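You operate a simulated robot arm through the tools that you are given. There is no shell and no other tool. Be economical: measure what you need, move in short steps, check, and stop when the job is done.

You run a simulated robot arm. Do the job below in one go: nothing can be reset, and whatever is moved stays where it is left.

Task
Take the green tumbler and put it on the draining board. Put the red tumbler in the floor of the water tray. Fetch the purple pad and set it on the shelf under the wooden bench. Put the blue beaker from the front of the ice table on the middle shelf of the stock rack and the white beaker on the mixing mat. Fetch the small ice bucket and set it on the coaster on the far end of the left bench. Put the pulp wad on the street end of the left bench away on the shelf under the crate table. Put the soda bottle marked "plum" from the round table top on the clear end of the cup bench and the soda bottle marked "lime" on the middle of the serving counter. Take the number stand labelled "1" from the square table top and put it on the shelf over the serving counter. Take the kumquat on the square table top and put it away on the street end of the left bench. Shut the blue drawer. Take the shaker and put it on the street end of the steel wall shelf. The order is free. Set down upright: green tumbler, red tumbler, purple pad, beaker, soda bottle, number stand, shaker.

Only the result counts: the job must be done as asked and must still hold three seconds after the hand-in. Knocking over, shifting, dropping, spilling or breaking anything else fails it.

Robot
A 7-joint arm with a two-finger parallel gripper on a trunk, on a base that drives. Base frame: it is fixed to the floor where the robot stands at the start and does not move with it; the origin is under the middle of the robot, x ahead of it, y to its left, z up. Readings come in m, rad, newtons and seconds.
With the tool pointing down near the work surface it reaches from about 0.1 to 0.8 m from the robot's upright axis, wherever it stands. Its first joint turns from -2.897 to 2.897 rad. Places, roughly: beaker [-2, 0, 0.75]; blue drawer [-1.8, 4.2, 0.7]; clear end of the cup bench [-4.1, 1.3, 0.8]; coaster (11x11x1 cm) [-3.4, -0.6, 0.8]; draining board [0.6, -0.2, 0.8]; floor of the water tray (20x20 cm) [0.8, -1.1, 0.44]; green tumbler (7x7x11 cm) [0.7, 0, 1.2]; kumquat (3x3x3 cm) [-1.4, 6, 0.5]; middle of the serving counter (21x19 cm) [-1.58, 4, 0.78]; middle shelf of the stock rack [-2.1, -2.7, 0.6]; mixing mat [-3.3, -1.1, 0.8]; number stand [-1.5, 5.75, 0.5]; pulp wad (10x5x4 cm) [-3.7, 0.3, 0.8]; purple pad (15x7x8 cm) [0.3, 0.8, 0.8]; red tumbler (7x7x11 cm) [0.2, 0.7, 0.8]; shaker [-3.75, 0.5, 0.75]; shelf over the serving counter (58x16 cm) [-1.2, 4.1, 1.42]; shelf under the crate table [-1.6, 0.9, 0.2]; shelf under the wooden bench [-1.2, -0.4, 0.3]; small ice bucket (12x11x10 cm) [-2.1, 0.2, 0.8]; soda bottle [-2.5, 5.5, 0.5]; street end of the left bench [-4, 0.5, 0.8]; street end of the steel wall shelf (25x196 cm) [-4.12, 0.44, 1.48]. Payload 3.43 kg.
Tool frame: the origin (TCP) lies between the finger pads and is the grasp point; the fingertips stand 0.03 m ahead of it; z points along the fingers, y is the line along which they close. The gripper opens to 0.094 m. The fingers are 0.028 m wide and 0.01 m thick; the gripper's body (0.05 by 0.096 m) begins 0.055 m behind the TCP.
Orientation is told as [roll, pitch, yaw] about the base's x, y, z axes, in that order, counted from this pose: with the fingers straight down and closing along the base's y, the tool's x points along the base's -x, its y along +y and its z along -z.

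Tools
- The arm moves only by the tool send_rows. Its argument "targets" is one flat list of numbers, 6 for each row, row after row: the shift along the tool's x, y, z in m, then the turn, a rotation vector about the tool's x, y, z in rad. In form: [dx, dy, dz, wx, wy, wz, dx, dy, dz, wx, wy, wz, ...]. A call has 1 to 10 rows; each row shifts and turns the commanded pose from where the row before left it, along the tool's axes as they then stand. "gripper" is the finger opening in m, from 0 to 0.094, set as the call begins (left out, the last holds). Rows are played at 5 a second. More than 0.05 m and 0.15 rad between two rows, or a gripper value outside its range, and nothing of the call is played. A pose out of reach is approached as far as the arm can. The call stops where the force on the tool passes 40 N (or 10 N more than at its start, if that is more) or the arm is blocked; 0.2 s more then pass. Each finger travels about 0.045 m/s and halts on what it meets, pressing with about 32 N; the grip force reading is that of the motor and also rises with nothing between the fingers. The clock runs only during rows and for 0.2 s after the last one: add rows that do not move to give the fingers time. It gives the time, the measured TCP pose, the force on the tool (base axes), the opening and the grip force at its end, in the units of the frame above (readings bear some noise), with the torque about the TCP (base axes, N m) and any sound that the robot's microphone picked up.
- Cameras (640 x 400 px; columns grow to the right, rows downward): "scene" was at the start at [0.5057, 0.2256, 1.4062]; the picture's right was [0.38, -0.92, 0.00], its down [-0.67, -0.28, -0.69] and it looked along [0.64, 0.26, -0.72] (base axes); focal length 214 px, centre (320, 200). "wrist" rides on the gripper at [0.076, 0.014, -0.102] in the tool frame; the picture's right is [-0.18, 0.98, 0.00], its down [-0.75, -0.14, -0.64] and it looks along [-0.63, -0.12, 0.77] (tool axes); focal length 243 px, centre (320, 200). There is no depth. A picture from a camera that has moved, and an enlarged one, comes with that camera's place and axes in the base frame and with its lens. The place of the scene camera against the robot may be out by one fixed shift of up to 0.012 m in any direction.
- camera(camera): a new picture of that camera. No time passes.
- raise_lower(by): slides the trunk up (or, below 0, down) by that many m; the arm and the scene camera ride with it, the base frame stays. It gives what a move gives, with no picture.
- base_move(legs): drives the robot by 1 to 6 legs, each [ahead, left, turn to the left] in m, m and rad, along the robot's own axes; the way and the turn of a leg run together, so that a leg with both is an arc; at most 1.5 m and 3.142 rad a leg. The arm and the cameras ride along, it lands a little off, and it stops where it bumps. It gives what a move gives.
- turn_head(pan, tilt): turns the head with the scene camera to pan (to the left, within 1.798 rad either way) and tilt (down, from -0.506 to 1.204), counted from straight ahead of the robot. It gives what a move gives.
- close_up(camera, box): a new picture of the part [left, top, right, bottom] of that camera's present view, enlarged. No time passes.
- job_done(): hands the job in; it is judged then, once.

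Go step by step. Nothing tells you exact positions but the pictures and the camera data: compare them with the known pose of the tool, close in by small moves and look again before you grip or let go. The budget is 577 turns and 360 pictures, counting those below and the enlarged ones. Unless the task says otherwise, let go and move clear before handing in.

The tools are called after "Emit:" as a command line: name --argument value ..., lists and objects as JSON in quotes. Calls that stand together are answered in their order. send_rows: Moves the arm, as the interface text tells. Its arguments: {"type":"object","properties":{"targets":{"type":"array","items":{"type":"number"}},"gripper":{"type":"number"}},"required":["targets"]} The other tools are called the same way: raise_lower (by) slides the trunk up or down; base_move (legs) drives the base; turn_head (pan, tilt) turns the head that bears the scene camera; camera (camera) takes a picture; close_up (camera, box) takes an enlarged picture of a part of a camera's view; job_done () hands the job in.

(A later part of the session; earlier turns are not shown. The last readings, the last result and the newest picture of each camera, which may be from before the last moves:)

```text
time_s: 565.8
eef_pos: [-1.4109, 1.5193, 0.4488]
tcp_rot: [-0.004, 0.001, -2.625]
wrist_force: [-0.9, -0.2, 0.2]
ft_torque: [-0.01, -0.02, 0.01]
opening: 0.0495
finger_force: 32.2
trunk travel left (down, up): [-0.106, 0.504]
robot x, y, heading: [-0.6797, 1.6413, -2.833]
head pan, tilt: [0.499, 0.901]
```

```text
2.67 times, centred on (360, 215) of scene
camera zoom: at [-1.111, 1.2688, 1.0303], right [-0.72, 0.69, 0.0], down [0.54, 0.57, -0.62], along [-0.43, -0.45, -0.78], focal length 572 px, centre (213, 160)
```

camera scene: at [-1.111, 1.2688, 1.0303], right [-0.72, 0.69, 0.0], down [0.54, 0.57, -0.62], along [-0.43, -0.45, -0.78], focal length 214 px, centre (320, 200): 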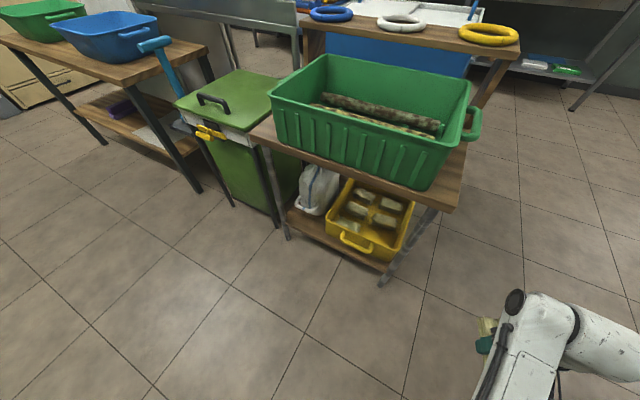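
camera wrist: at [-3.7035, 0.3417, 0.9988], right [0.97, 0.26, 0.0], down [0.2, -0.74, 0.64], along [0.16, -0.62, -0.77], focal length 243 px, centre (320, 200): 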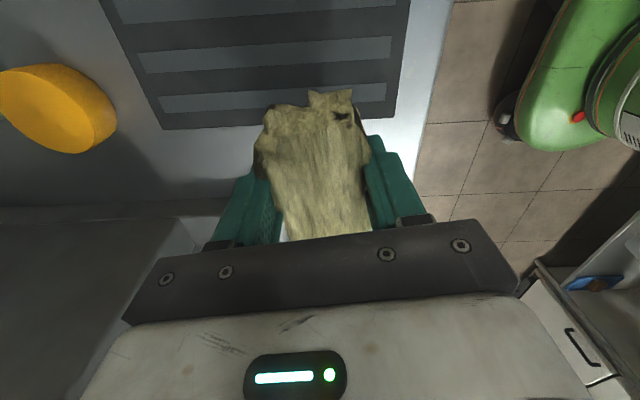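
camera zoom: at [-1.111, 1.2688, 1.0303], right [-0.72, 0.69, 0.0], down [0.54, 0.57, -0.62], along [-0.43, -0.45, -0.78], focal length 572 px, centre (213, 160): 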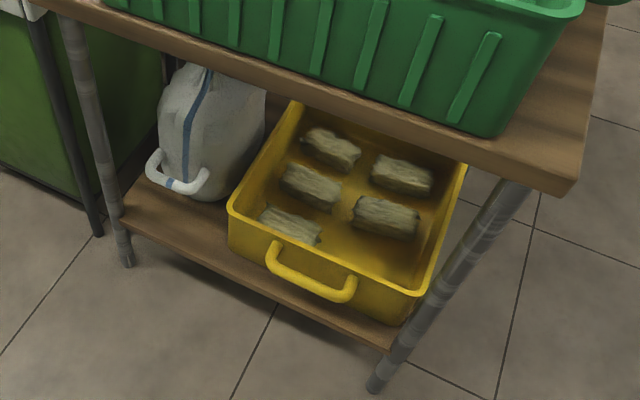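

The shelf holds a yellow crate of pulp and a white jug; bare shelf is the front-left strip (S≈1.18–1.33, N≈−1.07…−1.17). I'll orient the wad sideways (yaw), then pitch the tool forward 45°.

Emit:
raise_lower --by 0.2

Emit:
send_rows --targets '[0, 0, 0, 0, 0, -0.136, 0, 0, 0, 0, 0, -0.136, 0, 0, 0, 0, 0, -0.136, 0, 0, 0, 0, 0, -0.136, 0, 0, 0, 0, 0, -0.136, 0, 0, 0, 0, 0, -0.136, 0, 0, 0, 0, 0, -0.136, 0, 0, 0, 0, 0, -0.136, 0, 0, 0, 0, 0, -0.136, 0, 0, 0, 0, 0, -0.136]'

Emit:
send_rows --targets '[0, 0, 0, 0.131, 0, 0, 0, 0, 0, 0.131, 0, 0, 0, 0, 0, 0.131, 0, 0, 0, 0, 0, 0.131, 0, 0, 0, 0, 0, 0.131, 0, 0, 0, 0, 0, 0.131, 0, 0]'

Emit:
turn_head --pan -0.2 --tilt 0.8

Emit:
camera --camera "scene"

```text
time_s: 568.0
eef_pos: [-1.4112, 1.5193, 0.6487]
tcp_rot: [-0.003, 0.0, -2.626]
wrist_force: [-0.1, 0.3, -0.3]
ft_torque: [0.01, 0.0, -0.02]
opening: 0.0494
finger_force: 32.0
trunk travel left (down, up): [-0.306, 0.304]
robot x, y, heading: [-0.6905, 1.6444, -2.832]
head pan, tilt: [0.499, 0.901]
```

```text
time_s: 570.2
eef_pos: [-1.4096, 1.5191, 0.6494]
tcp_rot: [0.0, 0.004, -1.262]
wrist_force: [0.0, 0.4, -0.5]
ft_torque: [0.0, 0.01, 0.02]
opening: 0.0493
finger_force: 31.6
trunk travel left (down, up): [-0.306, 0.304]
robot x, y, heading: [-0.6905, 1.6436, -2.828]
head pan, tilt: [0.499, 0.901]
```

```text
time_s: 571.6
eef_pos: [-1.4095, 1.5185, 0.6495]
tcp_rot: [-0.789, 0.004, -1.262]
wrist_force: [-0.9, 0.0, -0.9]
ft_torque: [0.04, -0.01, -0.01]
opening: 0.0492
finger_force: 32.2
trunk travel left (down, up): [-0.306, 0.304]
robot x, y, heading: [-0.6879, 1.6431, -2.833]
head pan, tilt: [0.499, 0.901]
```

```text
time_s: 572.6
eef_pos: [-1.41, 1.5184, 0.6502]
tcp_rot: [-0.785, 0.003, -1.265]
wrist_force: [0.3, -0.5, 0.2]
ft_torque: [0.0, -0.03, 0.02]
opening: 0.0489
finger_force: 31.9
trunk travel left (down, up): [-0.306, 0.304]
robot x, y, heading: [-0.6865, 1.6485, -2.832]
head pan, tilt: [-0.201, 0.799]
```

```text
143 pictures are left
camera scene: at [-1.139, 1.3146, 1.2381], right [-0.11, 0.99, 0.0], down [0.71, 0.08, -0.7], along [-0.69, -0.08, -0.72], focal length 214 px, centre (320, 200)
```

scene: 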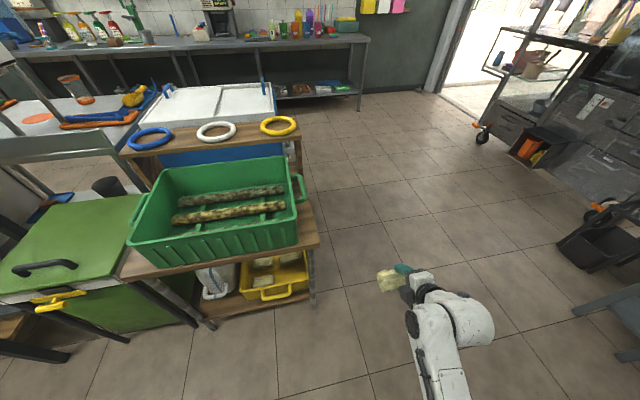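

Posture works. Lower the hand, then slide left in front of the table at safe distance.

Emit:
raise_lower --by -0.25

Emit:
base_move --legs '[[0.09, 0.3, 0], [0, 0.315, 0]]'

Emit:
turn_head --pan -0.1 --tilt 1.0

Emit:
camera --camera "scene"

Emit:
camera --camera "wrist"

```text
time_s: 575.2
eef_pos: [-1.4103, 1.5196, 0.4004]
tcp_rot: [-0.789, 0.003, -1.265]
wrist_force: [0.6, 1.4, -0.7]
ft_torque: [0.01, -0.04, 0.0]
opening: 0.0493
finger_force: 32.5
trunk travel left (down, up): [-0.056, 0.554]
robot x, y, heading: [-0.685, 1.6457, -2.83]
head pan, tilt: [-0.201, 0.799]
```

```text
time_s: 579.0
eef_pos: [-1.3076, 0.9, 0.3991]
tcp_rot: [-0.787, 0.005, -1.262]
wrist_force: [-0.1, -0.6, -0.1]
ft_torque: [-0.01, -0.01, -0.01]
opening: 0.0491
finger_force: 32.2
trunk travel left (down, up): [-0.056, 0.554]
robot x, y, heading: [-0.5834, 1.0266, -2.834]
head pan, tilt: [-0.201, 0.799]
```

```text
time_s: 579.8
eef_pos: [-1.3063, 0.9004, 0.3986]
tcp_rot: [-0.787, 0.003, -1.264]
wrist_force: [-0.1, 0.6, -0.3]
ft_torque: [0.03, -0.02, 0.02]
opening: 0.0492
finger_force: 32.4
trunk travel left (down, up): [-0.056, 0.554]
robot x, y, heading: [-0.5827, 1.0266, -2.83]
head pan, tilt: [-0.099, 1.0]
```

```text
142 pictures are left
camera scene: at [-1.023, 0.6906, 0.973], right [-0.21, 0.98, 0.0], down [0.82, 0.18, -0.54], along [-0.53, -0.11, -0.84], focal length 214 px, centre (320, 200)
```

scene: 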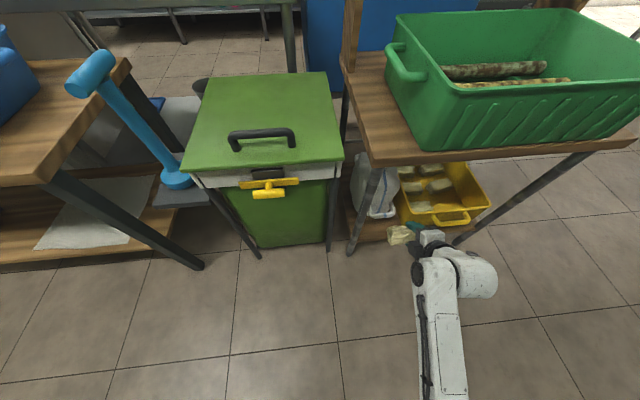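

```text
141 pictures are left
camera wrist: at [-1.2513, 0.998, 0.4618], right [0.72, 0.04, -0.7], down [0.57, -0.61, 0.55], along [-0.41, -0.79, -0.46], focal length 243 px, centre (320, 200)
```

wrist: 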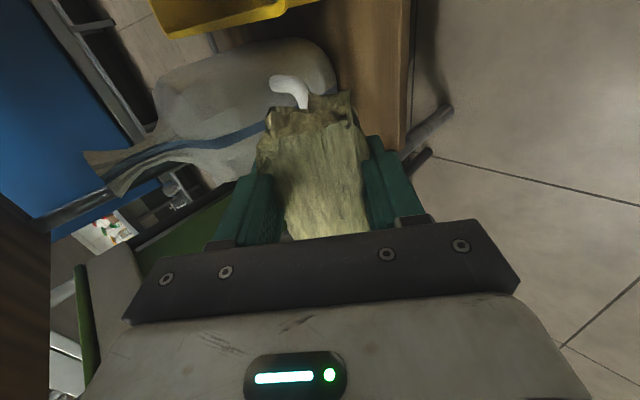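

Emit:
raise_lower --by -0.05

Emit:
send_rows --targets '[0, 0.032, 0.032, 0, 0, 0, 0, 0.025, 0.025, 0, 0, 0, 0, 0, 0, 0, 0, 0]'

Emit:
base_move --legs '[[0.08, 0, 0]]'

Emit:
camera --camera "scene"

Emit:
camera --camera "wrist"

```text
time_s: 580.7
eef_pos: [-1.306, 0.8996, 0.3491]
tcp_rot: [-0.786, 0.006, -1.263]
wrist_force: [-0.1, 0.7, 0.3]
ft_torque: [0.01, -0.01, -0.01]
opening: 0.0491
finger_force: 31.7
trunk travel left (down, up): [-0.006, 0.604]
robot x, y, heading: [-0.5831, 1.0246, -2.832]
head pan, tilt: [-0.099, 1.0]
```

```text
time_s: 581.5
eef_pos: [-1.3055, 0.9008, 0.2692]
tcp_rot: [-0.787, 0.003, -1.264]
wrist_force: [-0.6, 0.2, -0.5]
ft_torque: [-0.03, 0.0, 0.0]
opening: 0.0488
finger_force: 32.2
trunk travel left (down, up): [-0.006, 0.604]
robot x, y, heading: [-0.5858, 1.0274, -2.832]
head pan, tilt: [-0.099, 1.0]
```

```text
time_s: 582.6
eef_pos: [-1.3837, 0.8753, 0.2687]
tcp_rot: [-0.788, 0.005, -1.264]
wrist_force: [0.6, -0.3, -0.7]
ft_torque: [0.02, 0.01, 0.0]
opening: 0.0492
finger_force: 32.3
trunk travel left (down, up): [-0.006, 0.604]
robot x, y, heading: [-0.6596, 0.9984, -2.825]
head pan, tilt: [-0.099, 1.0]
```

```text
140 pictures are left
camera scene: at [-1.0995, 0.6655, 0.923], right [-0.21, 0.98, 0.0], down [0.82, 0.18, -0.54], along [-0.53, -0.11, -0.84], focal length 214 px, centre (320, 200)
```

scene: 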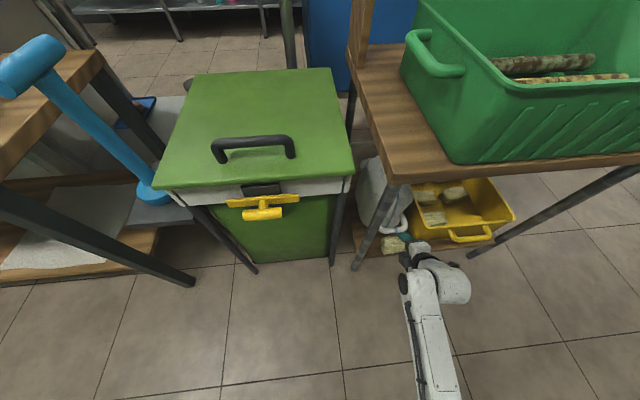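

```text
139 pictures are left
camera wrist: at [-1.3275, 0.9728, 0.3319], right [0.72, 0.04, -0.7], down [0.57, -0.61, 0.55], along [-0.41, -0.79, -0.46], focal length 243 px, centre (320, 200)
```

wrist: 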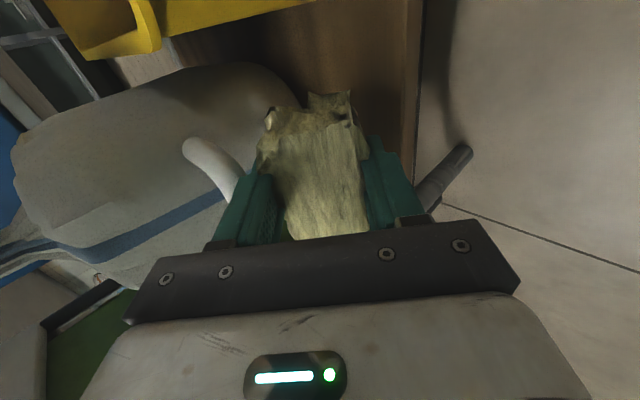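

Emit:
close_up --camera "scene" --box '[320, 160, 480, 280]'

```text
3.33 times, centred on (400, 220) of scene
camera zoom: at [-1.0995, 0.6655, 0.923], right [-0.21, 0.98, 0.0], down [0.82, 0.18, -0.54], along [-0.53, -0.11, -0.84], focal length 715 px, centre (53, 133)
```

zoom: 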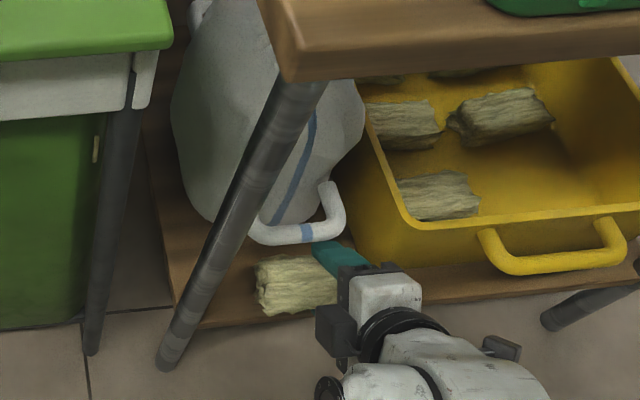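

Emit:
send_rows --targets '[0, 0.007, 0.021, 0, 0, 0, 0, 0.003, 0.003, 0, 0, 0, 0, 0.003, 0.003, 0, 0, 0]'

Emit:
close_up --camera "scene" --box '[320, 160, 480, 280]'

```text
time_s: 583.4
eef_pos: [-1.3914, 0.8715, 0.24]
tcp_rot: [-0.787, 0.005, -1.262]
wrist_force: [0.6, -0.4, -0.6]
ft_torque: [-0.01, 0.01, 0.0]
opening: 0.0492
finger_force: 32.0
trunk travel left (down, up): [-0.006, 0.604]
robot x, y, heading: [-0.6571, 1.0016, -2.831]
head pan, tilt: [-0.099, 1.0]
```

```text
3.33 times, centred on (400, 220) of scene
camera zoom: at [-1.0995, 0.6655, 0.923], right [-0.21, 0.98, 0.0], down [0.82, 0.18, -0.54], along [-0.53, -0.11, -0.84], focal length 715 px, centre (53, 133)
```

zoom: 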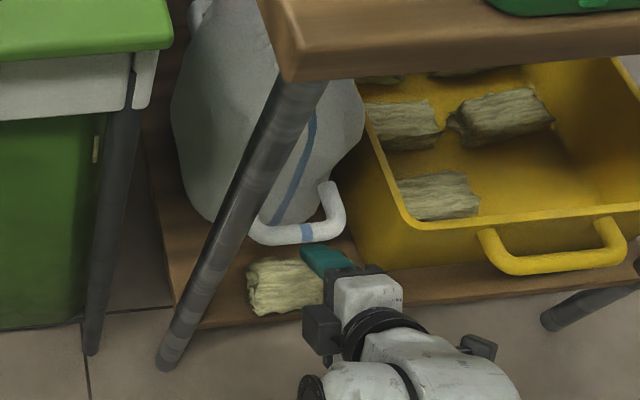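

Emit:
send_rows --targets '[0, 0.0, 0.01, 0, 0, 0, 0, 0.003, 0.003, 0, 0, 0, 0, 0.003, 0.003, 0, 0, 0, 0, 0.003, 0.003, 0, 0, 0]'

Emit:
close_up --camera "scene" --box '[320, 160, 480, 280]'

```text
time_s: 584.4
eef_pos: [-1.3988, 0.87, 0.2258]
tcp_rot: [-0.792, 0.006, -1.264]
wrist_force: [14.5, 0.8, 19.4]
ft_torque: [-0.02, -0.74, 0.1]
opening: 0.049
finger_force: 31.4
trunk travel left (down, up): [-0.006, 0.604]
robot x, y, heading: [-0.6569, 1.0043, -2.83]
head pan, tilt: [-0.099, 1.0]
stopped in row 4: the force on the tool passed its limit at 48 N (the readings are from after the stop); the commanded pose is now the measured one
```

```text
3.33 times, centred on (400, 220) of scene
camera zoom: at [-1.0983, 0.6654, 0.9235], right [-0.21, 0.98, 0.0], down [0.82, 0.18, -0.54], along [-0.53, -0.11, -0.84], focal length 715 px, centre (53, 133)
```

zoom: 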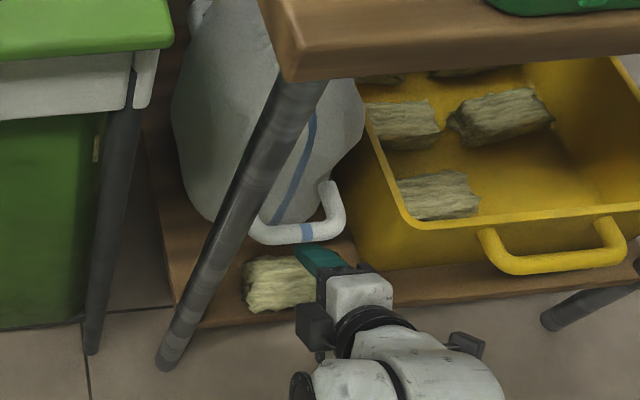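

Emit:
send_rows --targets '[0, -0.0035, -0.0035, 0, 0, 0, 0, -0.007, 0.007, 0, 0, 0, 0, -0.003, 0.003, 0, 0, 0, 0, 0.001, 0.001, 0, 0, 0]'

Emit:
send_rows --targets '[0, 0, 0, 0, 0, 0, 0, 0, 0, 0, 0, 0, 0, 0, 0, 0, 0, 0]' --gripper 0.062

Emit:
close_up --camera "scene" --box '[320, 160, 480, 280]'

```text
time_s: 585.4
eef_pos: [-1.4129, 0.8652, 0.227]
tcp_rot: [-0.792, 0.007, -1.264]
wrist_force: [0.2, 1.1, -0.2]
ft_torque: [0.04, -0.02, -0.01]
opening: 0.049
finger_force: 32.4
trunk travel left (down, up): [-0.006, 0.604]
robot x, y, heading: [-0.6639, 0.9986, -2.827]
head pan, tilt: [-0.099, 1.0]
```

```text
time_s: 586.2
eef_pos: [-1.412, 0.864, 0.2277]
tcp_rot: [-0.794, 0.007, -1.264]
wrist_force: [-4.6, -0.6, 8.6]
ft_torque: [-0.14, 0.11, -0.06]
opening: 0.057
finger_force: 0.0
trunk travel left (down, up): [-0.006, 0.604]
robot x, y, heading: [-0.6642, 0.9985, -2.829]
head pan, tilt: [-0.099, 1.0]
```

```text
3.33 times, centred on (400, 220) of scene
camera zoom: at [-1.0989, 0.6654, 0.9232], right [-0.21, 0.98, 0.0], down [0.82, 0.18, -0.54], along [-0.53, -0.11, -0.84], focal length 715 px, centre (53, 133)
```

zoom: 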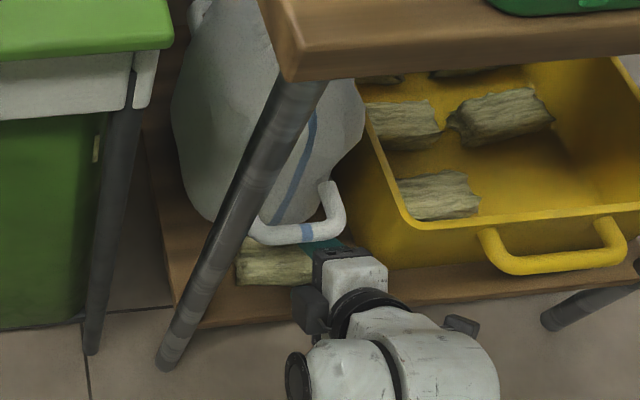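

Wad rests on the shelf. Retreat along the tool axis.

Emit:
send_rows --targets '[0, 0, -0.02, 0, 0, 0, 0, 0, -0.03, 0, 0, 0, 0, 0, -0.04, 0, 0, 0, 0, 0, -0.04, 0, 0, 0]'

Emit:
base_move --legs '[[-0.12, 0, 0]]'

Emit:
close_up --camera "scene" --box '[320, 160, 480, 280]'

```text
time_s: 587.2
eef_pos: [-1.3243, 0.8943, 0.3205]
tcp_rot: [-0.792, 0.006, -1.263]
wrist_force: [0.5, 0.1, 1.0]
ft_torque: [-0.02, 0.0, 0.03]
opening: 0.0621
finger_force: 0.1
trunk travel left (down, up): [-0.006, 0.604]
robot x, y, heading: [-0.6602, 1.0035, -2.827]
head pan, tilt: [-0.099, 1.0]
```

```text
time_s: 588.4
eef_pos: [-1.2099, 0.9311, 0.3198]
tcp_rot: [-0.791, 0.006, -1.263]
wrist_force: [-0.5, -0.4, -0.1]
ft_torque: [0.01, -0.03, -0.03]
opening: 0.062
finger_force: 0.1
trunk travel left (down, up): [-0.006, 0.604]
robot x, y, heading: [-0.5468, 1.0389, -2.824]
head pan, tilt: [-0.099, 1.0]
```

```text
3.33 times, centred on (400, 220) of scene
camera zoom: at [-0.9835, 0.7024, 0.923], right [-0.21, 0.98, 0.0], down [0.82, 0.18, -0.54], along [-0.53, -0.11, -0.84], focal length 715 px, centre (53, 133)
```

zoom: 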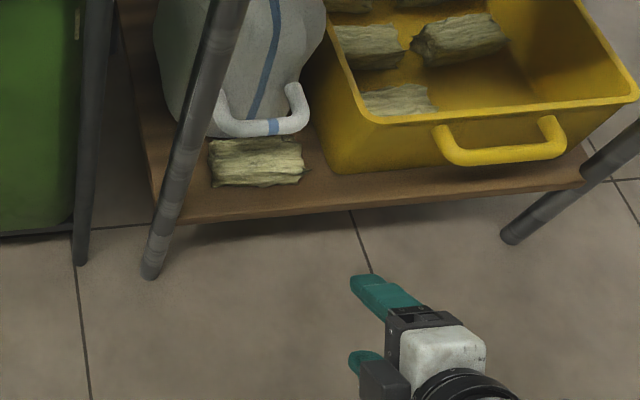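

Wad is in place. Now restore the hand, raise, and survey toward the serving counter.

Emit:
raise_lower --by 0.4

Emit:
send_rows --targets '[0, 0, 0, -0.131, 0, 0, 0, 0, 0, -0.131, 0, 0, 0, 0, 0, -0.131, 0, 0, 0, 0, 0, -0.131, 0, 0, 0, 0, 0, -0.131, 0, 0, 0, 0, 0, -0.131, 0, 0]' --gripper 0.094

Emit:
send_rows --targets '[0, 0, 0, 0, 0, 0.15, 0, 0, 0, 0, 0, 0.15, 0, 0, 0, 0, 0, 0.15, 0, 0, 0, 0, 0, 0.15, 0, 0, 0, 0, 0, 0.15, 0, 0, 0, 0, 0, 0.15, 0, 0, 0, 0, 0, 0.15, 0, 0, 0, 0, 0, 0.15, 0, 0, 0, 0, 0, 0.15, 0, 0, 0, 0, 0, 0.15]'

Emit:
raise_lower --by 0.2

Emit:
base_move --legs '[[-0.05, -0.5, 0], [0, 0, -1.57]]'

Emit:
turn_head --pan -0.2 --tilt 0.3

Emit:
camera --camera "scene"

```text
time_s: 592.2
eef_pos: [-1.2091, 0.9304, 0.7201]
tcp_rot: [-0.791, 0.005, -1.261]
wrist_force: [-0.2, -0.5, 0.7]
ft_torque: [-0.02, 0.05, 0.02]
opening: 0.0618
finger_force: 0.0
trunk travel left (down, up): [-0.406, 0.204]
robot x, y, heading: [-0.5455, 1.038, -2.826]
head pan, tilt: [-0.099, 1.0]
```

```text
time_s: 593.6
eef_pos: [-1.2095, 0.9312, 0.7198]
tcp_rot: [-0.001, 0.003, -1.265]
wrist_force: [0.7, -0.5, 0.5]
ft_torque: [-0.03, 0.0, -0.01]
opening: 0.094
finger_force: 0.0
trunk travel left (down, up): [-0.406, 0.204]
robot x, y, heading: [-0.5435, 1.036, -2.83]
head pan, tilt: [-0.099, 1.0]
```

```text
time_s: 595.8
eef_pos: [-1.2095, 0.9311, 0.7189]
tcp_rot: [-0.005, -0.003, -2.765]
wrist_force: [0.1, -0.4, 0.5]
ft_torque: [0.0, -0.01, -0.01]
opening: 0.0941
finger_force: 0.1
trunk travel left (down, up): [-0.406, 0.204]
robot x, y, heading: [-0.5452, 1.0376, -2.83]
head pan, tilt: [-0.099, 1.0]
```

```text
time_s: 598.0
eef_pos: [-1.2102, 0.9307, 0.9197]
tcp_rot: [-0.005, -0.004, -2.761]
wrist_force: [0.1, -0.5, 0.2]
ft_torque: [0.0, 0.03, 0.03]
opening: 0.0939
finger_force: 0.1
trunk travel left (down, up): [-0.606, 0.004]
robot x, y, heading: [-0.5448, 1.0426, -2.828]
head pan, tilt: [-0.099, 1.0]
```

```text
time_s: 604.7
eef_pos: [-0.7711, 2.189, 0.9204]
tcp_rot: [-0.005, -0.003, 1.971]
wrist_force: [1.1, -0.1, 0.0]
ft_torque: [-0.03, -0.01, 0.0]
opening: 0.0939
finger_force: 0.1
trunk travel left (down, up): [-0.606, 0.004]
robot x, y, heading: [-0.6491, 1.5243, 1.906]
head pan, tilt: [-0.099, 1.0]
```

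```text
time_s: 605.8
eef_pos: [-0.7703, 2.188, 0.919]
tcp_rot: [-0.005, -0.002, 1.971]
wrist_force: [0.1, -1.0, 0.5]
ft_torque: [0.01, -0.02, -0.01]
opening: 0.0941
finger_force: 0.1
trunk travel left (down, up): [-0.606, 0.004]
robot x, y, heading: [-0.6512, 1.5256, 1.904]
head pan, tilt: [-0.201, 0.3]
```

```text
133 pictures are left
camera scene: at [-1.0017, 1.9723, 1.5824], right [0.99, 0.13, 0.0], down [0.04, -0.29, -0.95], along [-0.13, 0.95, -0.3], focal length 214 px, centre (320, 200)
```

scene: 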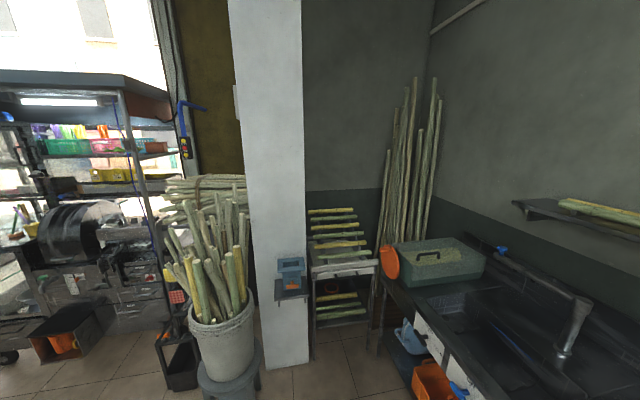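

The serving counter is outside beyond the pillar; the way out is the doorway by the left bench's street end. Drive there: first toward the lane, then left.

Emit:
base_move --legs '[[0.45, 0, -0.034], [0, 1.3, 0], [0, 1.4, 0]]'

Emit:
turn_head --pan 0.2 --tilt 0.5

Emit:
camera --camera "scene"

```text
time_s: 621.2
eef_pos: [-3.4554, 1.8364, 0.9192]
tcp_rot: [-0.004, -0.004, 1.93]
wrist_force: [0.7, -0.3, 0.5]
ft_torque: [0.0, -0.01, 0.01]
opening: 0.094
finger_force: 0.0
trunk travel left (down, up): [-0.606, 0.004]
robot x, y, heading: [-3.3613, 1.1684, 1.863]
head pan, tilt: [-0.201, 0.3]
```

```text
time_s: 622.1
eef_pos: [-3.4544, 1.8369, 0.9197]
tcp_rot: [-0.006, -0.003, 1.929]
wrist_force: [0.4, 0.7, -0.1]
ft_torque: [0.02, -0.05, -0.04]
opening: 0.0938
finger_force: 0.1
trunk travel left (down, up): [-0.606, 0.004]
robot x, y, heading: [-3.358, 1.1703, 1.859]
head pan, tilt: [0.201, 0.499]
```

```text
132 pictures are left
camera scene: at [-3.7276, 1.6165, 1.5641], right [0.88, 0.47, 0.0], down [0.23, -0.42, -0.88], along [-0.41, 0.77, -0.48], focal length 214 px, centre (320, 200)
```

scene: 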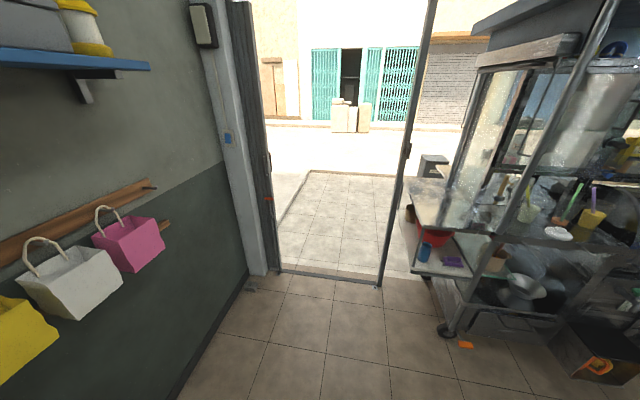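

Emit:
base_move --legs '[[1.0, 0, 0.012], [0, 0.42, 0]]'

Emit:
camera --camera "scene"

```text
time_s: 626.0
eef_pos: [-3.6891, 2.595, 0.9177]
tcp_rot: [-0.01, 0.03, 1.91]
wrist_force: [0.0, -2.9, 0.8]
ft_torque: [0.15, -0.06, -0.2]
opening: 0.0936
finger_force: 0.1
trunk travel left (down, up): [-0.606, 0.004]
robot x, y, heading: [-3.5928, 1.9401, 1.876]
head pan, tilt: [0.201, 0.499]
stopped in leg 1: the force on the tool passed its limit at 118 N (the readings are from after the stop); the commanded pose is now the measured one
```

```text
131 pictures are left
camera scene: at [-3.9678, 2.3807, 1.5637], right [0.88, 0.48, 0.0], down [0.23, -0.42, -0.88], along [-0.42, 0.77, -0.48], focal length 214 px, centre (320, 200)
```

scene: 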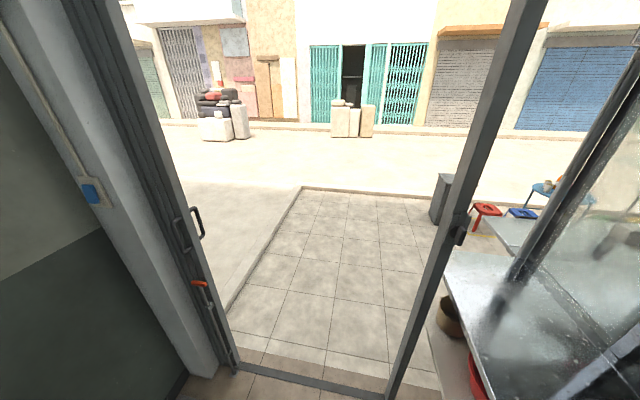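

Emit:
camera --camera "wrist"

Emit:
turn_head --pan -0.5 --tilt 0.7

Emit:
camera --camera "scene"

```text
130 pictures are left
camera wrist: at [-3.6797, 2.5209, 1.0225], right [-0.99, -0.16, -0.02], down [-0.13, 0.77, 0.62], along [-0.08, 0.62, -0.78], focal length 243 px, centre (320, 200)
```

wrist: 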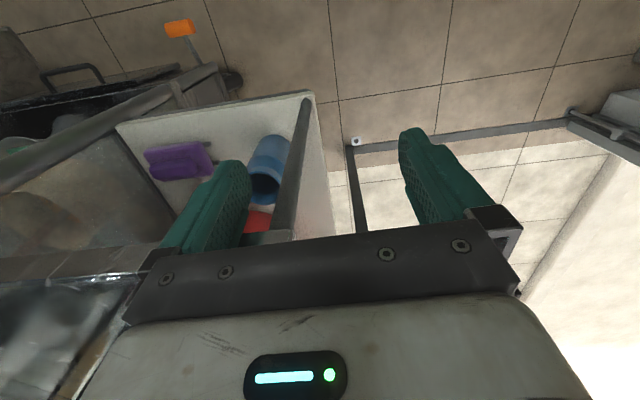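

```text
time_s: 627.1
eef_pos: [-3.6881, 2.595, 0.9181]
tcp_rot: [-0.012, 0.03, 1.911]
wrist_force: [1.2, -2.7, -0.9]
ft_torque: [0.02, 0.11, -0.16]
opening: 0.0936
finger_force: 0.1
trunk travel left (down, up): [-0.606, 0.004]
robot x, y, heading: [-3.5928, 1.938, 1.877]
head pan, tilt: [-0.499, 0.7]
```

```text
129 pictures are left
camera scene: at [-3.9073, 2.3841, 1.5464], right [0.98, -0.19, 0.0], down [-0.12, -0.63, -0.77], along [0.15, 0.75, -0.64], focal length 214 px, centre (320, 200)
```

scene: 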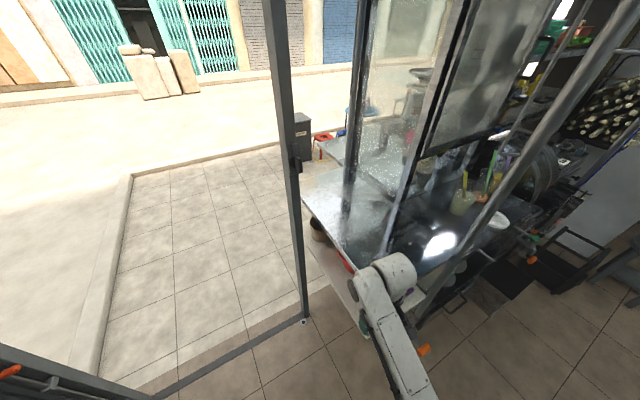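

The hand bumped the cart's counter edge. Back off, shift left, then continue through the doorway centre.

Emit:
base_move --legs '[[-0.15, 0, 0]]'

Emit:
turn_head --pan -0.7 --tilt 0.6

Emit:
camera --camera "scene"

```text
time_s: 628.5
eef_pos: [-3.6431, 2.4511, 0.9185]
tcp_rot: [-0.014, 0.03, 1.91]
wrist_force: [0.8, 0.5, -0.1]
ft_torque: [0.0, 0.03, 0.02]
opening: 0.0938
finger_force: 0.1
trunk travel left (down, up): [-0.606, 0.004]
robot x, y, heading: [-3.5464, 1.7921, 1.876]
head pan, tilt: [-0.499, 0.7]
```

```text
time_s: 629.2
eef_pos: [-3.6442, 2.4497, 0.9185]
tcp_rot: [-0.012, 0.029, 1.91]
wrist_force: [0.2, 0.3, -0.7]
ft_torque: [0.0, 0.01, 0.02]
opening: 0.0941
finger_force: 0.0
trunk travel left (down, up): [-0.606, 0.004]
robot x, y, heading: [-3.5501, 1.7914, 1.871]
head pan, tilt: [-0.7, 0.6]
```

```text
128 pictures are left
camera scene: at [-3.8441, 2.2377, 1.555], right [0.92, -0.39, 0.0], down [-0.22, -0.52, -0.82], along [0.32, 0.76, -0.57], focal length 214 px, centre (320, 200)
```

scene: 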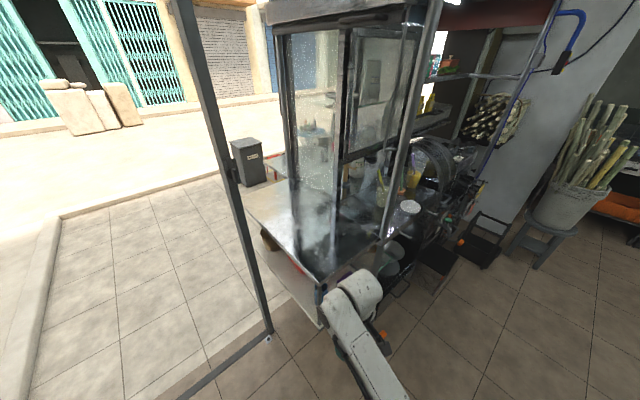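

Emit:
base_move --legs '[[0, 0, 0.3], [0.287, -0.089, 0], [0.124, 0.401, 0], [0, 0, -0.3]]'

Emit:
turn_head --pan -0.2 --tilt 0.6

Emit:
camera --camera "scene"

```text
time_s: 635.4
eef_pos: [-4.1261, 2.6165, 0.9178]
tcp_rot: [-0.012, 0.03, 1.906]
wrist_force: [0.6, 0.2, 0.3]
ft_torque: [0.01, 0.01, -0.02]
opening: 0.0941
finger_force: 0.1
trunk travel left (down, up): [-0.606, 0.004]
robot x, y, heading: [-4.0345, 1.9592, 1.865]
head pan, tilt: [-0.7, 0.6]
```

```text
time_s: 636.3
eef_pos: [-4.1266, 2.6178, 0.9178]
tcp_rot: [-0.013, 0.031, 1.905]
wrist_force: [0.5, 0.5, -0.4]
ft_torque: [-0.02, -0.01, -0.02]
opening: 0.0942
finger_force: 0.0
trunk travel left (down, up): [-0.606, 0.004]
robot x, y, heading: [-4.0364, 1.9551, 1.866]
head pan, tilt: [-0.201, 0.6]
```

```text
127 pictures are left
camera scene: at [-4.371, 2.4126, 1.555], right [1.0, 0.09, 0.0], down [0.05, -0.56, -0.82], along [-0.08, 0.82, -0.57], focal length 214 px, centre (320, 200)
```

scene: 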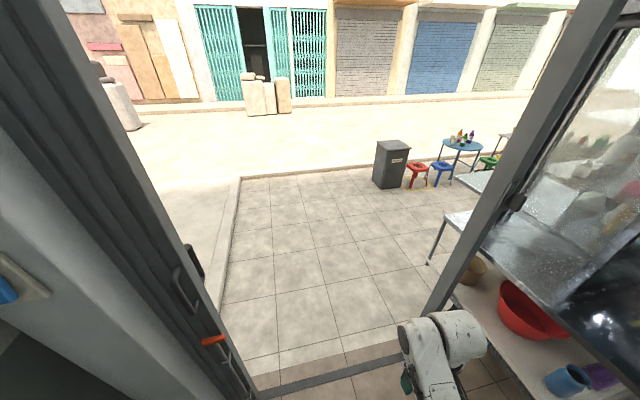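

Aligned with the doorway. Drive through.

Emit:
base_move --legs '[[0.7, 0, 0], [0.7, 0, 0]]'

Emit:
turn_head --pan -0.8 --tilt 0.4

Emit:
camera --camera "scene"

```text
time_s: 643.6
eef_pos: [-4.5429, 3.9589, 0.917]
tcp_rot: [-0.012, 0.031, 1.909]
wrist_force: [0.0, 0.9, -0.4]
ft_torque: [0.01, 0.02, -0.03]
opening: 0.0939
finger_force: 0.0
trunk travel left (down, up): [-0.606, 0.004]
robot x, y, heading: [-4.4513, 3.3014, 1.873]
head pan, tilt: [-0.201, 0.6]
```

```text
time_s: 644.6
eef_pos: [-4.5429, 3.9597, 0.9182]
tcp_rot: [-0.011, 0.028, 1.909]
wrist_force: [-0.7, 0.5, -0.1]
ft_torque: [-0.02, -0.02, -0.03]
opening: 0.0943
finger_force: 0.0
trunk travel left (down, up): [-0.606, 0.004]
robot x, y, heading: [-4.4462, 3.3009, 1.866]
head pan, tilt: [-0.799, 0.4]
```

```text
126 pictures are left
camera scene: at [-4.7339, 3.7463, 1.5732], right [0.88, -0.48, 0.0], down [-0.19, -0.34, -0.92], along [0.44, 0.81, -0.39], focal length 214 px, centre (320, 200)
```

scene: 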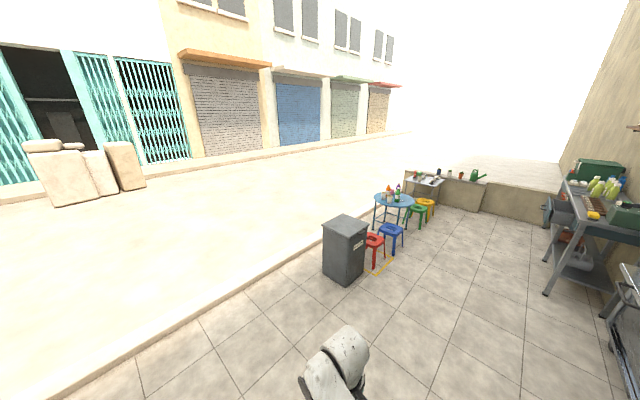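

Terrace: round table with bottles and stools, square table behind, serving counter right. Turn to face along it and move closer.

Emit:
base_move --legs '[[0, 0, -1.57], [1.2, 0.4, 0]]'

Emit:
turn_head --pan 0.4 --tilt 0.5

Emit:
camera --camera "scene"

Emit:
turn_head --pan -0.5 --tilt 0.4

Emit:
camera --camera "scene"

```text
time_s: 650.5
eef_pos: [-3.6491, 3.5019, 0.9167]
tcp_rot: [-0.021, 0.059, 0.327]
wrist_force: [-4.0, 0.5, 2.1]
ft_torque: [-0.05, -0.17, -0.2]
opening: 0.0935
finger_force: 0.1
trunk travel left (down, up): [-0.606, 0.004]
robot x, y, heading: [-4.296, 3.4045, 0.312]
head pan, tilt: [-0.799, 0.4]
stopped in leg 2: the force on the tool passed its limit at 84 N (the readings are from after the stop); the commanded pose is now the measured one
```

```text
time_s: 651.9
eef_pos: [-3.6483, 3.5024, 0.9168]
tcp_rot: [-0.018, 0.059, 0.326]
wrist_force: [-4.0, -0.3, -3.4]
ft_torque: [0.11, -0.05, -0.26]
opening: 0.0932
finger_force: 0.0
trunk travel left (down, up): [-0.606, 0.004]
robot x, y, heading: [-4.2971, 3.4079, 0.309]
head pan, tilt: [0.4, 0.499]
```

```text
125 pictures are left
camera scene: at [-3.8789, 3.7891, 1.5641], right [0.65, -0.76, 0.0], down [-0.36, -0.31, -0.88], along [0.67, 0.57, -0.48], focal length 214 px, centre (320, 200)
```

scene: 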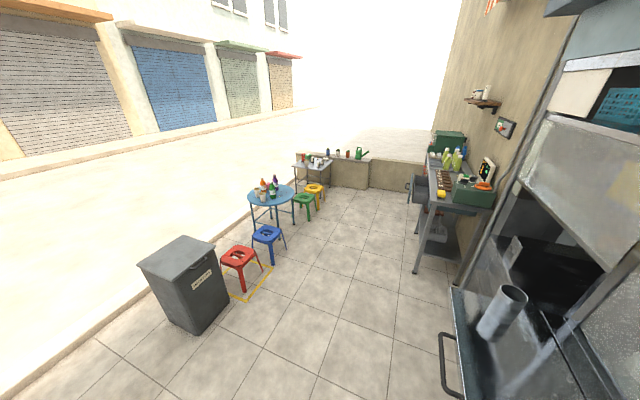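

```text
time_s: 653.1
eef_pos: [-3.6487, 3.5022, 0.9164]
tcp_rot: [-0.021, 0.059, 0.326]
wrist_force: [-5.9, -1.1, -0.9]
ft_torque: [0.1, -0.15, -0.32]
opening: 0.0938
finger_force: 0.0
trunk travel left (down, up): [-0.606, 0.004]
robot x, y, heading: [-4.2987, 3.4074, 0.304]
head pan, tilt: [-0.499, 0.4]
```

```text
124 pictures are left
camera scene: at [-3.8569, 3.7125, 1.5733], right [-0.19, -0.98, 0.0], down [-0.38, 0.07, -0.92], along [0.91, -0.17, -0.39], focal length 214 px, centre (320, 200)
```

scene: 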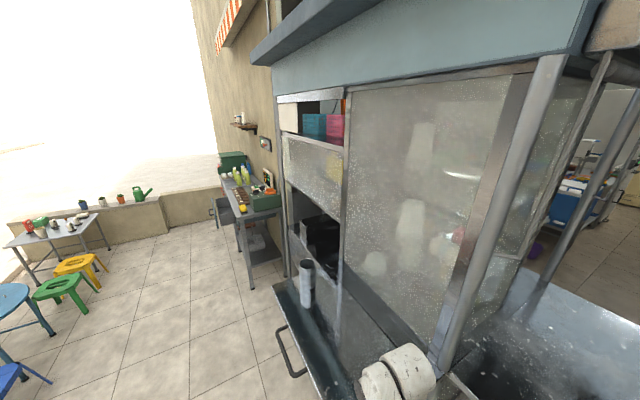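

Bumped the cart's street-side ledge. Back off and inspect it, then go out farther before passing.

Emit:
base_move --legs '[[-0.15, 0, 0], [0, 0.6, 0]]'

Emit:
turn_head --pan -0.5 --tilt 0.6

Emit:
camera --camera "scene"

```text
time_s: 657.5
eef_pos: [-3.9759, 4.0347, 0.9161]
tcp_rot: [-0.019, 0.058, 0.324]
wrist_force: [0.1, 0.5, 0.4]
ft_torque: [0.03, -0.03, 0.04]
opening: 0.0938
finger_force: 0.2
trunk travel left (down, up): [-0.606, 0.004]
robot x, y, heading: [-4.6279, 3.9378, 0.305]
head pan, tilt: [-0.499, 0.4]
```

```text
time_s: 658.2
eef_pos: [-3.9764, 4.0348, 0.9168]
tcp_rot: [-0.019, 0.058, 0.324]
wrist_force: [-1.0, -0.4, 0.5]
ft_torque: [0.02, -0.01, -0.02]
opening: 0.0939
finger_force: 0.0
trunk travel left (down, up): [-0.606, 0.004]
robot x, y, heading: [-4.6224, 3.9395, 0.308]
head pan, tilt: [-0.499, 0.6]
```

```text
123 pictures are left
camera scene: at [-4.188, 4.2462, 1.555], right [-0.19, -0.98, 0.0], down [-0.55, 0.11, -0.83], along [0.81, -0.16, -0.56], focal length 214 px, centre (320, 200)
```

scene: 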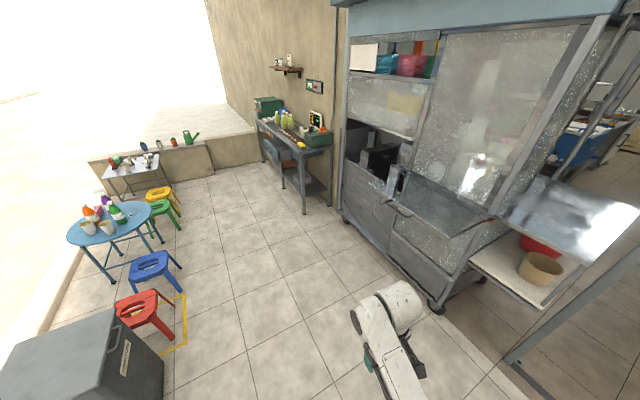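

Emit:
base_move --legs '[[1.3, 0.02, 0]]'

Emit:
turn_head --pan -0.9 --tilt 0.5

Emit:
camera --camera "scene"

Emit:
turn_head --pan 0.7 --tilt 0.7

Emit:
camera --camera "scene"

```text
time_s: 664.8
eef_pos: [-2.7345, 4.4522, 0.9173]
tcp_rot: [-0.018, 0.058, 0.324]
wrist_force: [0.4, 0.0, -0.3]
ft_torque: [0.02, -0.03, 0.01]
opening: 0.0941
finger_force: 0.1
trunk travel left (down, up): [-0.606, 0.004]
robot x, y, heading: [-3.3821, 4.3617, 0.313]
head pan, tilt: [-0.499, 0.6]
```

```text
time_s: 665.7
eef_pos: [-2.7337, 4.4513, 0.9172]
tcp_rot: [-0.018, 0.057, 0.323]
wrist_force: [0.1, 0.4, 0.3]
ft_torque: [-0.01, 0.03, 0.02]
opening: 0.0939
finger_force: 0.0
trunk travel left (down, up): [-0.606, 0.004]
robot x, y, heading: [-3.3845, 4.358, 0.311]
head pan, tilt: [-0.901, 0.499]
```

```text
122 pictures are left
camera scene: at [-2.9573, 4.6294, 1.5641], right [-0.56, -0.83, 0.0], down [-0.4, 0.27, -0.88], along [0.73, -0.49, -0.48], focal length 214 px, centre (320, 200)
```

scene: 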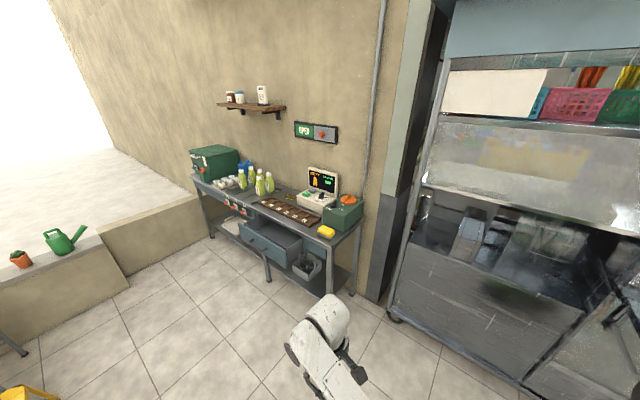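

```text
time_s: 667.4
eef_pos: [-2.734, 4.4528, 0.9171]
tcp_rot: [-0.02, 0.059, 0.322]
wrist_force: [0.3, -0.3, -0.1]
ft_torque: [0.02, 0.0, -0.02]
opening: 0.0939
finger_force: 0.1
trunk travel left (down, up): [-0.606, 0.004]
robot x, y, heading: [-3.3821, 4.3625, 0.31]
head pan, tilt: [0.7, 0.7]
```

```text
121 pictures are left
camera scene: at [-2.9875, 4.7519, 1.5464], right [0.85, -0.53, 0.0], down [-0.34, -0.54, -0.76], along [0.41, 0.65, -0.64], focal length 214 px, centre (320, 200)
```

scene: 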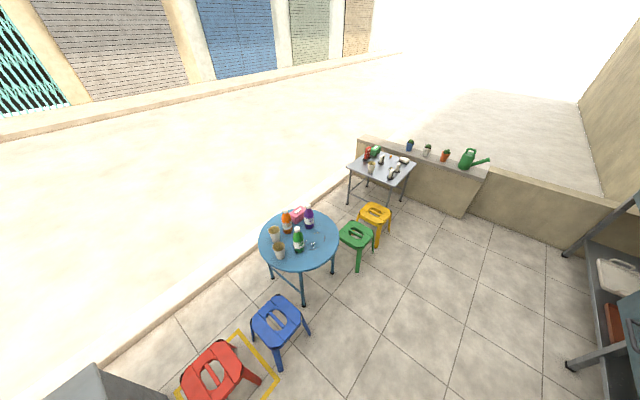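

Emit:
close_up --camera "scene" --box '[240, 190, 400, 290]'

Emit:
close_up --camera "scene" --box '[340, 135, 430, 195]'

Emit:
turn_head --pan -0.9 --tilt 0.5

Emit:
close_up --camera "scene" --box '[180, 80, 380, 300]'

```text
4.00 times, centred on (320, 240) of scene
camera zoom: at [-2.9875, 4.7519, 1.5464], right [0.85, -0.53, 0.0], down [-0.34, -0.54, -0.76], along [0.41, 0.65, -0.64], focal length 858 px, centre (320, 40)
```

zoom: 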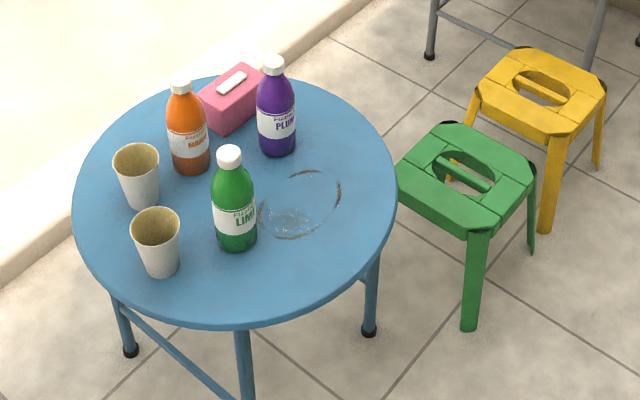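

```text
6.67 times, centred on (385, 165) of scene
camera zoom: at [-2.9875, 4.7519, 1.5464], right [0.85, -0.53, 0.0], down [-0.34, -0.54, -0.76], along [0.41, 0.65, -0.64], focal length 1430 px, centre (-113, 433)
```

zoom: 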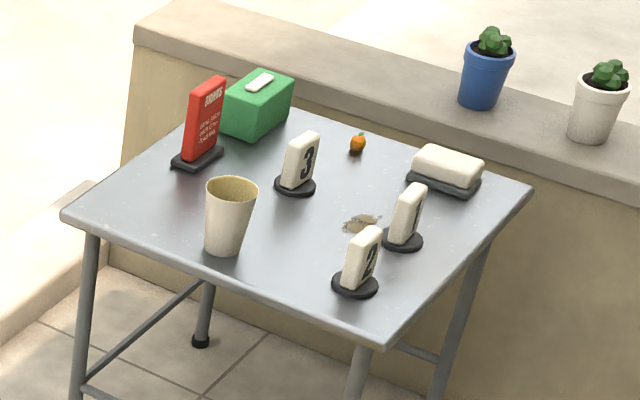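

```text
time_s: 669.0
eef_pos: [-2.7344, 4.451, 0.917]
tcp_rot: [-0.018, 0.057, 0.323]
wrist_force: [-0.4, -0.9, 0.6]
ft_torque: [0.06, 0.01, 0.01]
opening: 0.0942
finger_force: 0.1
trunk travel left (down, up): [-0.606, 0.004]
robot x, y, heading: [-3.3787, 4.3604, 0.313]
head pan, tilt: [-0.901, 0.499]
```

```text
1.82 times, centred on (280, 190) of scene
camera zoom: at [-2.9573, 4.6294, 1.5641], right [-0.56, -0.83, 0.0], down [-0.4, 0.27, -0.88], along [0.73, -0.49, -0.48], focal length 390 px, centre (393, 218)
```

zoom: 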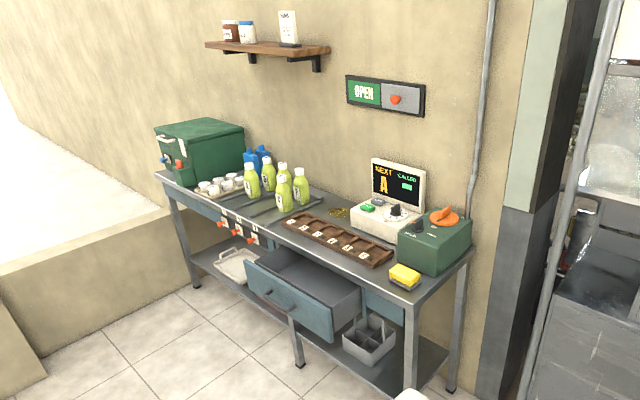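

Identified: LIME at ≈(-2.67,5.49), PLUM at ≈(-2.53,5.62), table z≈0.5; number stand "1" right of "2"; the blue drawer is open. Start with LIME: position in front of the round table.

Emit:
base_move --legs '[[0.85, 0, 0], [0, 0, 1.56]]'

Emit:
send_rows --targets '[0, 0, 0, -0.018, -0.057, 0, 0, 0, 0, 0, -0.131, 0, 0, 0, 0, 0, -0.131, 0, 0, 0, 0, 0, -0.131, 0, 0, 0, 0, 0, -0.131, 0, 0, 0, 0, 0, -0.131, 0, 0, 0, 0, 0, -0.131, 0, 0, 0, 0, 0, 0, 0]'

Emit:
turn_head --pan 0.0 --tilt 0.9

Emit:
camera --camera "scene"

Emit:
camera --camera "wrist"

```text
time_s: 677.3
eef_pos: [-2.6611, 5.2711, 0.9168]
tcp_rot: [-0.019, 0.059, 1.884]
wrist_force: [0.0, -0.2, 0.1]
ft_torque: [-0.02, 0.01, -0.03]
opening: 0.0943
finger_force: 0.2
trunk travel left (down, up): [-0.606, 0.004]
robot x, y, heading: [-2.5752, 4.6171, 1.87]
head pan, tilt: [-0.901, 0.499]
```

```text
time_s: 679.1
eef_pos: [-2.6598, 5.271, 0.9166]
tcp_rot: [0.0, -0.787, 1.883]
wrist_force: [-0.1, -0.3, 0.1]
ft_torque: [0.0, 0.0, -0.01]
opening: 0.094
finger_force: 0.1
trunk travel left (down, up): [-0.606, 0.004]
robot x, y, heading: [-2.5753, 4.6189, 1.867]
head pan, tilt: [-0.901, 0.499]
```

```text
time_s: 680.3
eef_pos: [-2.6596, 5.2704, 0.9167]
tcp_rot: [0.0, -0.785, 1.883]
wrist_force: [-0.5, -0.3, 1.5]
ft_torque: [-0.01, -0.02, 0.02]
opening: 0.0942
finger_force: 0.1
trunk travel left (down, up): [-0.606, 0.004]
robot x, y, heading: [-2.5751, 4.6203, 1.864]
head pan, tilt: [0.0, 0.901]
```

```text
117 pictures are left
camera scene: at [-2.9249, 5.058, 1.5303], right [0.96, 0.29, 0.0], down [0.23, -0.75, -0.62], along [-0.18, 0.59, -0.78], focal length 214 px, centre (320, 200)
```

scene: 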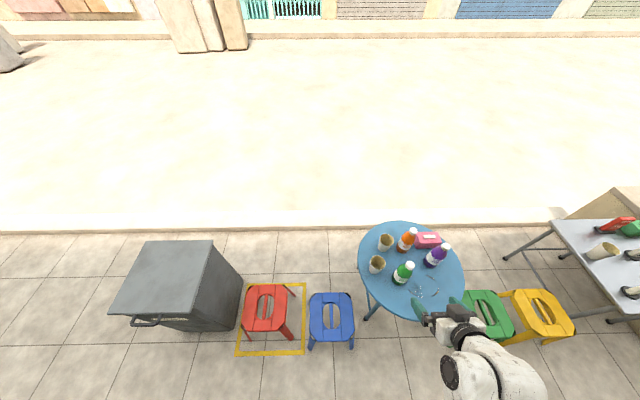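

```text
116 pictures are left
camera wrist: at [-2.6354, 5.1467, 0.9355], right [-0.98, -0.18, 0.13], down [0.11, 0.12, 0.99], along [-0.19, 0.98, -0.1], focal length 243 px, centre (320, 200)
```

wrist: 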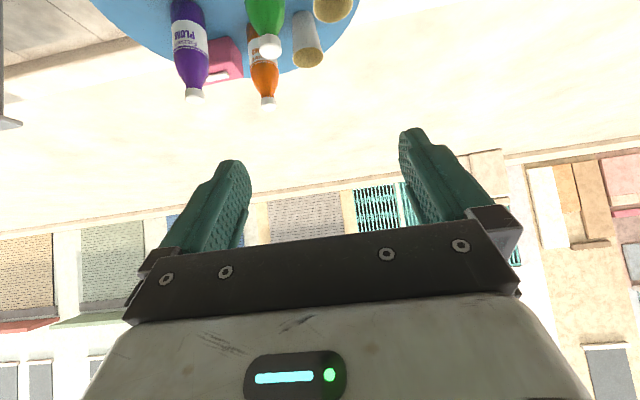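

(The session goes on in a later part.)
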